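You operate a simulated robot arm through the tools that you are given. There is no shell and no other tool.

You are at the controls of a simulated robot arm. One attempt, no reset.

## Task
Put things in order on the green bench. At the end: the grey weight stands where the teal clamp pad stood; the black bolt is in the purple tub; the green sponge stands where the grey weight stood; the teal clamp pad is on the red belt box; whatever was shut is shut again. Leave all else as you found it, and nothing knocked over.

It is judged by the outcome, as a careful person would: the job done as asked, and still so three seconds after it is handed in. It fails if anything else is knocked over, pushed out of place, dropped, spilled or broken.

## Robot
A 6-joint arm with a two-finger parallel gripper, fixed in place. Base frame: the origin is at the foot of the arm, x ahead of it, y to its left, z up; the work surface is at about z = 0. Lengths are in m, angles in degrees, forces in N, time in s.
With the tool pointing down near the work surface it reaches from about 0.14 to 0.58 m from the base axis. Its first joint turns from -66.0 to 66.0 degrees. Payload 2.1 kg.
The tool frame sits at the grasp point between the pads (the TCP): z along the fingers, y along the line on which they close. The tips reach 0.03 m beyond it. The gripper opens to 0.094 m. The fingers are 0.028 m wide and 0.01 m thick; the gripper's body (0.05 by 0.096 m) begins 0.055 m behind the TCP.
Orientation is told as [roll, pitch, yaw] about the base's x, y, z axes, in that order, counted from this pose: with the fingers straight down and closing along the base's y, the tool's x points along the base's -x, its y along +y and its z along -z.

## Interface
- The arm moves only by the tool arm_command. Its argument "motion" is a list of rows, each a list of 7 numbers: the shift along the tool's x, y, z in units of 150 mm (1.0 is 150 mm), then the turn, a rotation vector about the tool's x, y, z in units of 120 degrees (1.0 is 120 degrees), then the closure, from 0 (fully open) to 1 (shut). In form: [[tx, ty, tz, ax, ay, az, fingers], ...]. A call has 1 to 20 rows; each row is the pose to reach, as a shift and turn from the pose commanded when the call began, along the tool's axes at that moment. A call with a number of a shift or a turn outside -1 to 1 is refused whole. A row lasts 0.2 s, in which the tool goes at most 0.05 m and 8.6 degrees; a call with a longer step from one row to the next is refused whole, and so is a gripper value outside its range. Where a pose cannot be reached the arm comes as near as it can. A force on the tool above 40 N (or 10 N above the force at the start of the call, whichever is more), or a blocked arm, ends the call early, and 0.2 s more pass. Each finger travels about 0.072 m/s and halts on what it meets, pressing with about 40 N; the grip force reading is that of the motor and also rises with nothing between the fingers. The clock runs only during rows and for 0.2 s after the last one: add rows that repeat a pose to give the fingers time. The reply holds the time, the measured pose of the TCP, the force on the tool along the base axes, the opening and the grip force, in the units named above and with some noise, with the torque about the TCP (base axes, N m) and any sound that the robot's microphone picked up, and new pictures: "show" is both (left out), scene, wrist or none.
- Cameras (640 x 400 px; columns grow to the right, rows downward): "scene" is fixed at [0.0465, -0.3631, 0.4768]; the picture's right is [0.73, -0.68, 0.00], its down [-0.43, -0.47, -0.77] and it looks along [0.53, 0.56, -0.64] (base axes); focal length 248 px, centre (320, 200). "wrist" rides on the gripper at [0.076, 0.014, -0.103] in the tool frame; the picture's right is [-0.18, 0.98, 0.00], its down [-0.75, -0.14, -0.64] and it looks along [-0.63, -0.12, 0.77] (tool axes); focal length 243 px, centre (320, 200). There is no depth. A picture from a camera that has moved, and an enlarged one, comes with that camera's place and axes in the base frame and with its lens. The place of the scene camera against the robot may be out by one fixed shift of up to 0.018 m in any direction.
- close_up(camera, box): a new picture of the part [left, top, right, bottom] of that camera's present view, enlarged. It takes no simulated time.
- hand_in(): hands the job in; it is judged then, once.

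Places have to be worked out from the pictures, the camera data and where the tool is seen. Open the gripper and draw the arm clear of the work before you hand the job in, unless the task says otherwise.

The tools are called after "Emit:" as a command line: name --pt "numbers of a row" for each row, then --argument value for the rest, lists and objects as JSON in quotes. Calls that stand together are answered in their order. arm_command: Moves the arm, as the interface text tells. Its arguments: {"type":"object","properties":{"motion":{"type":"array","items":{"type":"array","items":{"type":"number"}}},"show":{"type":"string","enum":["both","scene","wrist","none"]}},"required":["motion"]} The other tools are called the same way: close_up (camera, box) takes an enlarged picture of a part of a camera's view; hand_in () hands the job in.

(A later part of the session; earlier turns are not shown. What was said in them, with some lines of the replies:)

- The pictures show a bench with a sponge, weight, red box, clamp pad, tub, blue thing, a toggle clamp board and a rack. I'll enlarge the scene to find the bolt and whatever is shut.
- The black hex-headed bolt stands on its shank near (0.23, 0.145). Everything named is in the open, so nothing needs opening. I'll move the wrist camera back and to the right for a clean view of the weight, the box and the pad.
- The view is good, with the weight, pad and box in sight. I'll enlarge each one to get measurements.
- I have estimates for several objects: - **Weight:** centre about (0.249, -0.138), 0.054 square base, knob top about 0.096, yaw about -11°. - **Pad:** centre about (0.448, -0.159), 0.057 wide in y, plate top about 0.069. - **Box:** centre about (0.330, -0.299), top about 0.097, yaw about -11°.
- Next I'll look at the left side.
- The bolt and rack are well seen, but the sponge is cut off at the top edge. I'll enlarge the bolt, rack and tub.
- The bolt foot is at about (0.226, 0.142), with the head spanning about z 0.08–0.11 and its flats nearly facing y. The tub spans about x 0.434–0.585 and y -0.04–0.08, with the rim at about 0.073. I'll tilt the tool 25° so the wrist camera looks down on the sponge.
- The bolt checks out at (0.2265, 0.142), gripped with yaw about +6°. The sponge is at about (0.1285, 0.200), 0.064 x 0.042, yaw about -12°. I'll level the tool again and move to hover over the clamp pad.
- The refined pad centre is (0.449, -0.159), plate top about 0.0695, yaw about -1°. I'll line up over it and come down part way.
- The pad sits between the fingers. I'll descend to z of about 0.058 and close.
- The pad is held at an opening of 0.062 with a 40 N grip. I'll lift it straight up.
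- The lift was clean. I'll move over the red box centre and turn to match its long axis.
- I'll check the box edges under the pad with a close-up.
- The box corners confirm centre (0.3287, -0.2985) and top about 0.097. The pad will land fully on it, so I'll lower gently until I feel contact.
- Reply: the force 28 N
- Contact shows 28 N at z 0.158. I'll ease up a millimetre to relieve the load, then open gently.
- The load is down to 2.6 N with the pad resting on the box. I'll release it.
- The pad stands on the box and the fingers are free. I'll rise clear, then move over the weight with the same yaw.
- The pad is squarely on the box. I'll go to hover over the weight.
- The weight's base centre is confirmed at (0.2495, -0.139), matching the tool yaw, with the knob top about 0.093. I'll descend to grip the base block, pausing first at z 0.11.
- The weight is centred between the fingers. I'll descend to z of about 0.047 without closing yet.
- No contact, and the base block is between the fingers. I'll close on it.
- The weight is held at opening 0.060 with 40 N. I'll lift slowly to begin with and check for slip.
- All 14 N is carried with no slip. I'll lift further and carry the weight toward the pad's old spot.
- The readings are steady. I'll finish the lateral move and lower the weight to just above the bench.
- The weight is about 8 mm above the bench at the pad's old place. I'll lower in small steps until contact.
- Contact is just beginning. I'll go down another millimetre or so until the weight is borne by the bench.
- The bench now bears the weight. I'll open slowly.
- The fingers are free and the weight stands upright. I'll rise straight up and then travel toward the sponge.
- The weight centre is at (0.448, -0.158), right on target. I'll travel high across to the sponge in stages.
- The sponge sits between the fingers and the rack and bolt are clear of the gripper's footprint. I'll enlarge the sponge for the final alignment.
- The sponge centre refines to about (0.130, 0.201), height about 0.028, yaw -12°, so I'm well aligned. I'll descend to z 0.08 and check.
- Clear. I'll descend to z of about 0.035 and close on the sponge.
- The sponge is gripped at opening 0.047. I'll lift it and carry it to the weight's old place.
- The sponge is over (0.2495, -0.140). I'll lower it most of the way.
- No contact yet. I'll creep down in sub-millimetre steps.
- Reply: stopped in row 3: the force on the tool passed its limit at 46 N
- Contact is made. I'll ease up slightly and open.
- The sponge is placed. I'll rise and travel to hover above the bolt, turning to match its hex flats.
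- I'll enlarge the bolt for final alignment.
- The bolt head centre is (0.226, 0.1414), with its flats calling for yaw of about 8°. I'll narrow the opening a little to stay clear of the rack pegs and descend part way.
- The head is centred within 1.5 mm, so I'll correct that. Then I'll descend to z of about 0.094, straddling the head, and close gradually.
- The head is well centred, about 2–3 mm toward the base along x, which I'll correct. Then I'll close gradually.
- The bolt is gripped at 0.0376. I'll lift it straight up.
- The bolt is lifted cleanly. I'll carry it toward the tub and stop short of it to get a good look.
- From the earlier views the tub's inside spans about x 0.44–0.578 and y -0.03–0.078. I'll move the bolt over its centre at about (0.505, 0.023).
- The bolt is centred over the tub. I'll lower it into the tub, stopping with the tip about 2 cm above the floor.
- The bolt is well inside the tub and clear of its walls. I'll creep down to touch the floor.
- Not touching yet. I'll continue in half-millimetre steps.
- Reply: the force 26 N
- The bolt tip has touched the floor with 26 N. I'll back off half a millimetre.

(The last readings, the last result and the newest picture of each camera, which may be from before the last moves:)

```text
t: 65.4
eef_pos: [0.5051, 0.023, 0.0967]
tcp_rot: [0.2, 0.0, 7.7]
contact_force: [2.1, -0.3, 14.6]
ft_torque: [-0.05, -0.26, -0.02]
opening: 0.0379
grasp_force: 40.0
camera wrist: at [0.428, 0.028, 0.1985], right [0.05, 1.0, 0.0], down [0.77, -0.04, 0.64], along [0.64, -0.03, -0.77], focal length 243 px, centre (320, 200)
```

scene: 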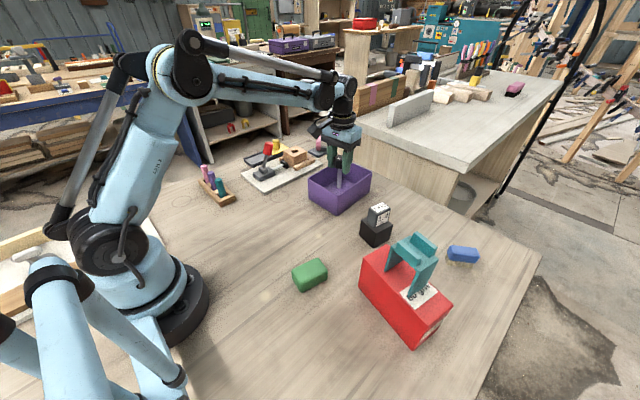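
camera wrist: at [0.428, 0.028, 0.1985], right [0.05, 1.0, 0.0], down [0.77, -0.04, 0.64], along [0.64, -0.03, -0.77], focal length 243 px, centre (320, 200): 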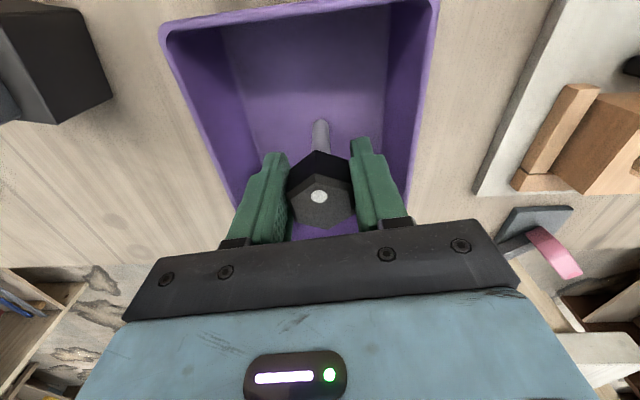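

Still 14.6 N, so I'll back off a touch more and then open slowly and evenly.

Emit:
arm_command --pt "0 0 -0.003 0 0 0 0.9" --pt "0 0 -0.003 0 0 0 0.9" --pt "0 0 -0.003 0 0 0 0.59" --pt "0 0 -0.003 0 0 0 0.57" --pt "0 0 -0.003 0 0 0 0.55" --pt "0 0 -0.003 0 0 0 0.5" --pt "0 0 -0.003 0 0 0 0.42" --pt "0 0 -0.003 0 0 0 0.35" --pt "0 0 -0.003 0 0 0 0.35"

Emit:
close_up --camera "scene" --box '[290, 130, 390, 220]'

```text
t: 67.4
eef_pos: [0.5051, 0.023, 0.0983]
tcp_rot: [0.0, 0.0, 7.7]
contact_force: [-0.6, -0.8, -0.6]
ft_torque: [0.02, -0.02, 0.04]
opening: 0.0609
grasp_force: 0.0
camera wrist: at [0.4279, 0.028, 0.1991], right [0.05, 1.0, 0.0], down [0.77, -0.04, 0.64], along [0.64, -0.03, -0.77], focal length 243 px, centre (320, 200)
```

scene: 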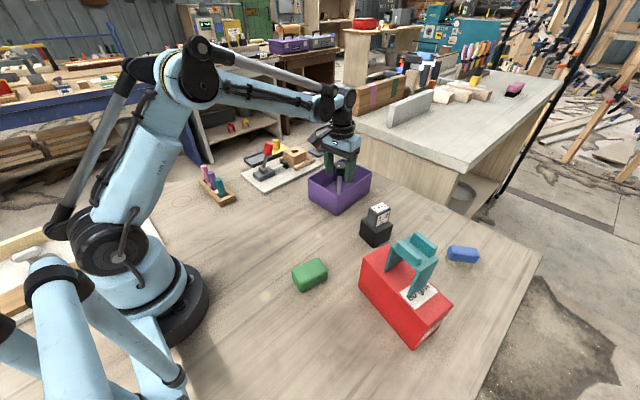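
wrist: 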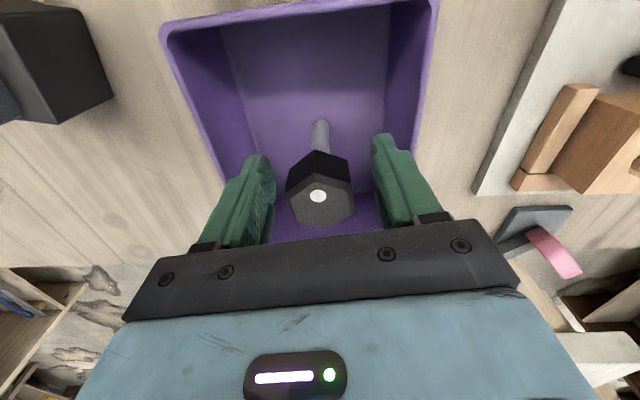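

```text
4.44 times, centred on (340, 175) of scene
camera zoom: at [0.0465, -0.3631, 0.4768], right [0.73, -0.68, 0.0], down [-0.43, -0.47, -0.77], along [0.53, 0.56, -0.64], focal length 1101 px, centre (231, 311)
```

zoom: 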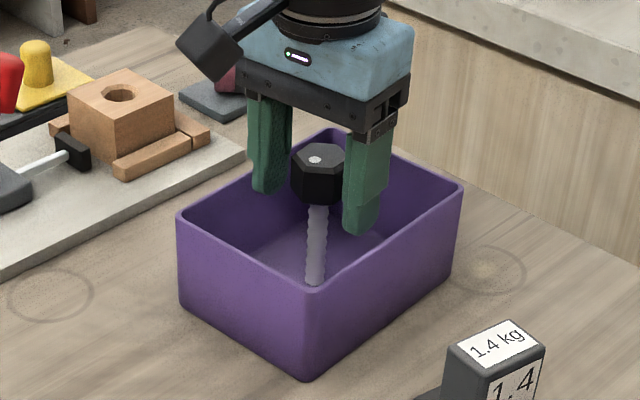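

The bolt stands by itself in the tub. I'll rise straight up slowly, then draw back.

Emit:
arm_command --pt "0 0 -0.08 0 0 0 0.35" --pt "0 0 -0.2 0 0 0 0.35" --pt "0 0 -0.4 0 0 0 0.35" --pt "0 0 -0.65 0 0 0 0.3" --pt "0 0 -0.9 0 0 0 0.2" --pt "0 0 -0.95 0 0 0 0.1" --show "none"

Emit:
arm_command --pt "0.2 0.03 -0.1 0 0 0 0" --pt "0.5 0.06 -0.2 0 0 0 0" --pt "0.75 0.09 -0.3 0 0 0 0" --pt "0.98 0.12 -0.35 0 0 0 0" --pt "0.98 0.12 -0.35 0 0 0 0" --show "none"

Emit:
arm_command --pt "0.25 0.03 0 0 0 0 0" --pt "0.5 0.06 0 0 0 0 0" --pt "0.6 0.07 0 0 0 0 0" --pt "0.6 0.07 0 0 0 0 0"

Emit:
close_up --camera "scene" --box '[160, 120, 400, 270]'

Emit:
close_up --camera "scene" --box '[280, 190, 520, 350]'

```text
t: 68.8
eef_pos: [0.507, 0.0226, 0.24]
tcp_rot: [0.1, 0.0, 7.7]
contact_force: [-1.0, -0.1, -0.2]
ft_torque: [-0.02, 0.0, -0.03]
opening: 0.0846
grasp_force: 0.0
```

```text
t: 70.0
eef_pos: [0.3577, 0.0204, 0.2932]
tcp_rot: [0.1, -0.1, 7.8]
contact_force: [-0.8, 0.1, 0.4]
ft_torque: [0.02, 0.05, 0.01]
opening: 0.0943
grasp_force: 0.1
```

```text
t: 71.0
eef_pos: [0.2671, 0.02, 0.2918]
tcp_rot: [0.0, 0.0, 7.6]
contact_force: [-1.3, -0.1, 0.3]
ft_torque: [0.01, 0.02, 0.01]
opening: 0.0941
grasp_force: 0.1
camera wrist: at [0.189, 0.0249, 0.3948], right [0.05, 1.0, 0.0], down [0.77, -0.04, 0.64], along [0.64, -0.03, -0.77], focal length 243 px, centre (320, 200)
```

scene: 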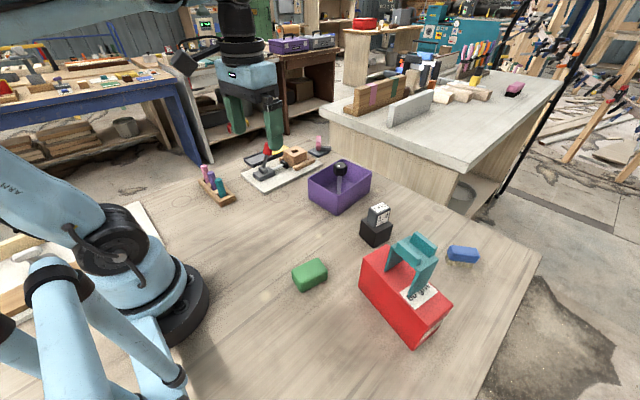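
wrist: 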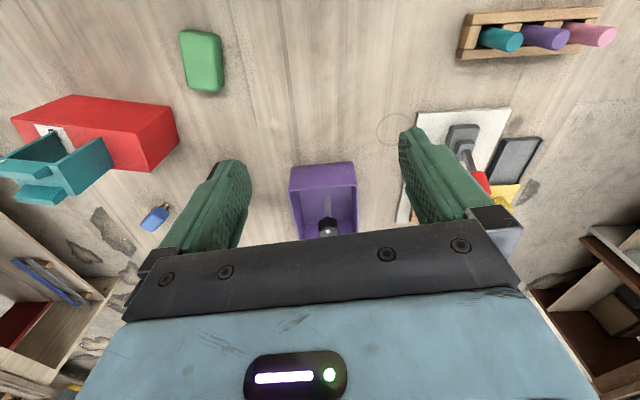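

```text
2.67 times, centred on (280, 195) of scene
camera zoom: at [0.0465, -0.3631, 0.4768], right [0.73, -0.68, 0.0], down [-0.43, -0.47, -0.77], along [0.53, 0.56, -0.64], focal length 660 px, centre (427, 213)
```

zoom: 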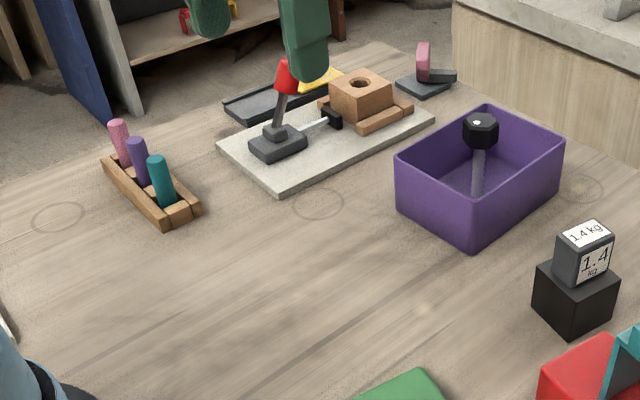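

```text
2.50 times, centred on (400, 270) of scene
camera zoom: at [0.0465, -0.3631, 0.4768], right [0.73, -0.68, 0.0], down [-0.43, -0.47, -0.77], along [0.53, 0.56, -0.64], focal length 619 px, centre (120, 25)
```

zoom: 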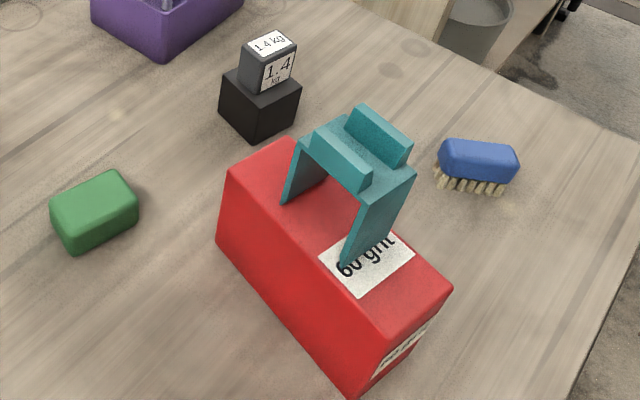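

Everything is in place: the weight is on the pad's old spot, the sponge is on the weight's old spot, the pad is on the red box and the bolt stands in the tub. The clamp, tray, rack, brush and red box look as they did at the start, the gripper is open and the arm is clear. I'm handing in.

Emit:
hand_in

```text
The job is handed in.
```

The job is handed in, and the last pictures before that showed everything where you asked for it:

- **Grey weight:** it stands where the teal clamp pad stood, about 1 mm off by my measurement.
- **Teal clamp pad:** it stands on the red belt box with its feet fully on the top.
- **Green sponge:** it lies where the grey weight stood, set down within about 1 mm of that spot.
- **Black bolt:** it stands upright in the purple tub, balanced on its narrow end. If it tips over, it would stay inside the tub.
- **Anything shut:** I didn't need to open anything. The toggle clamp and the tray with the yellow lid are as I found them.

Nothing was knocked over or dropped, and the brush, rack, tub and red box look undisturbed. The gripper is open and the arm is clear of the work.
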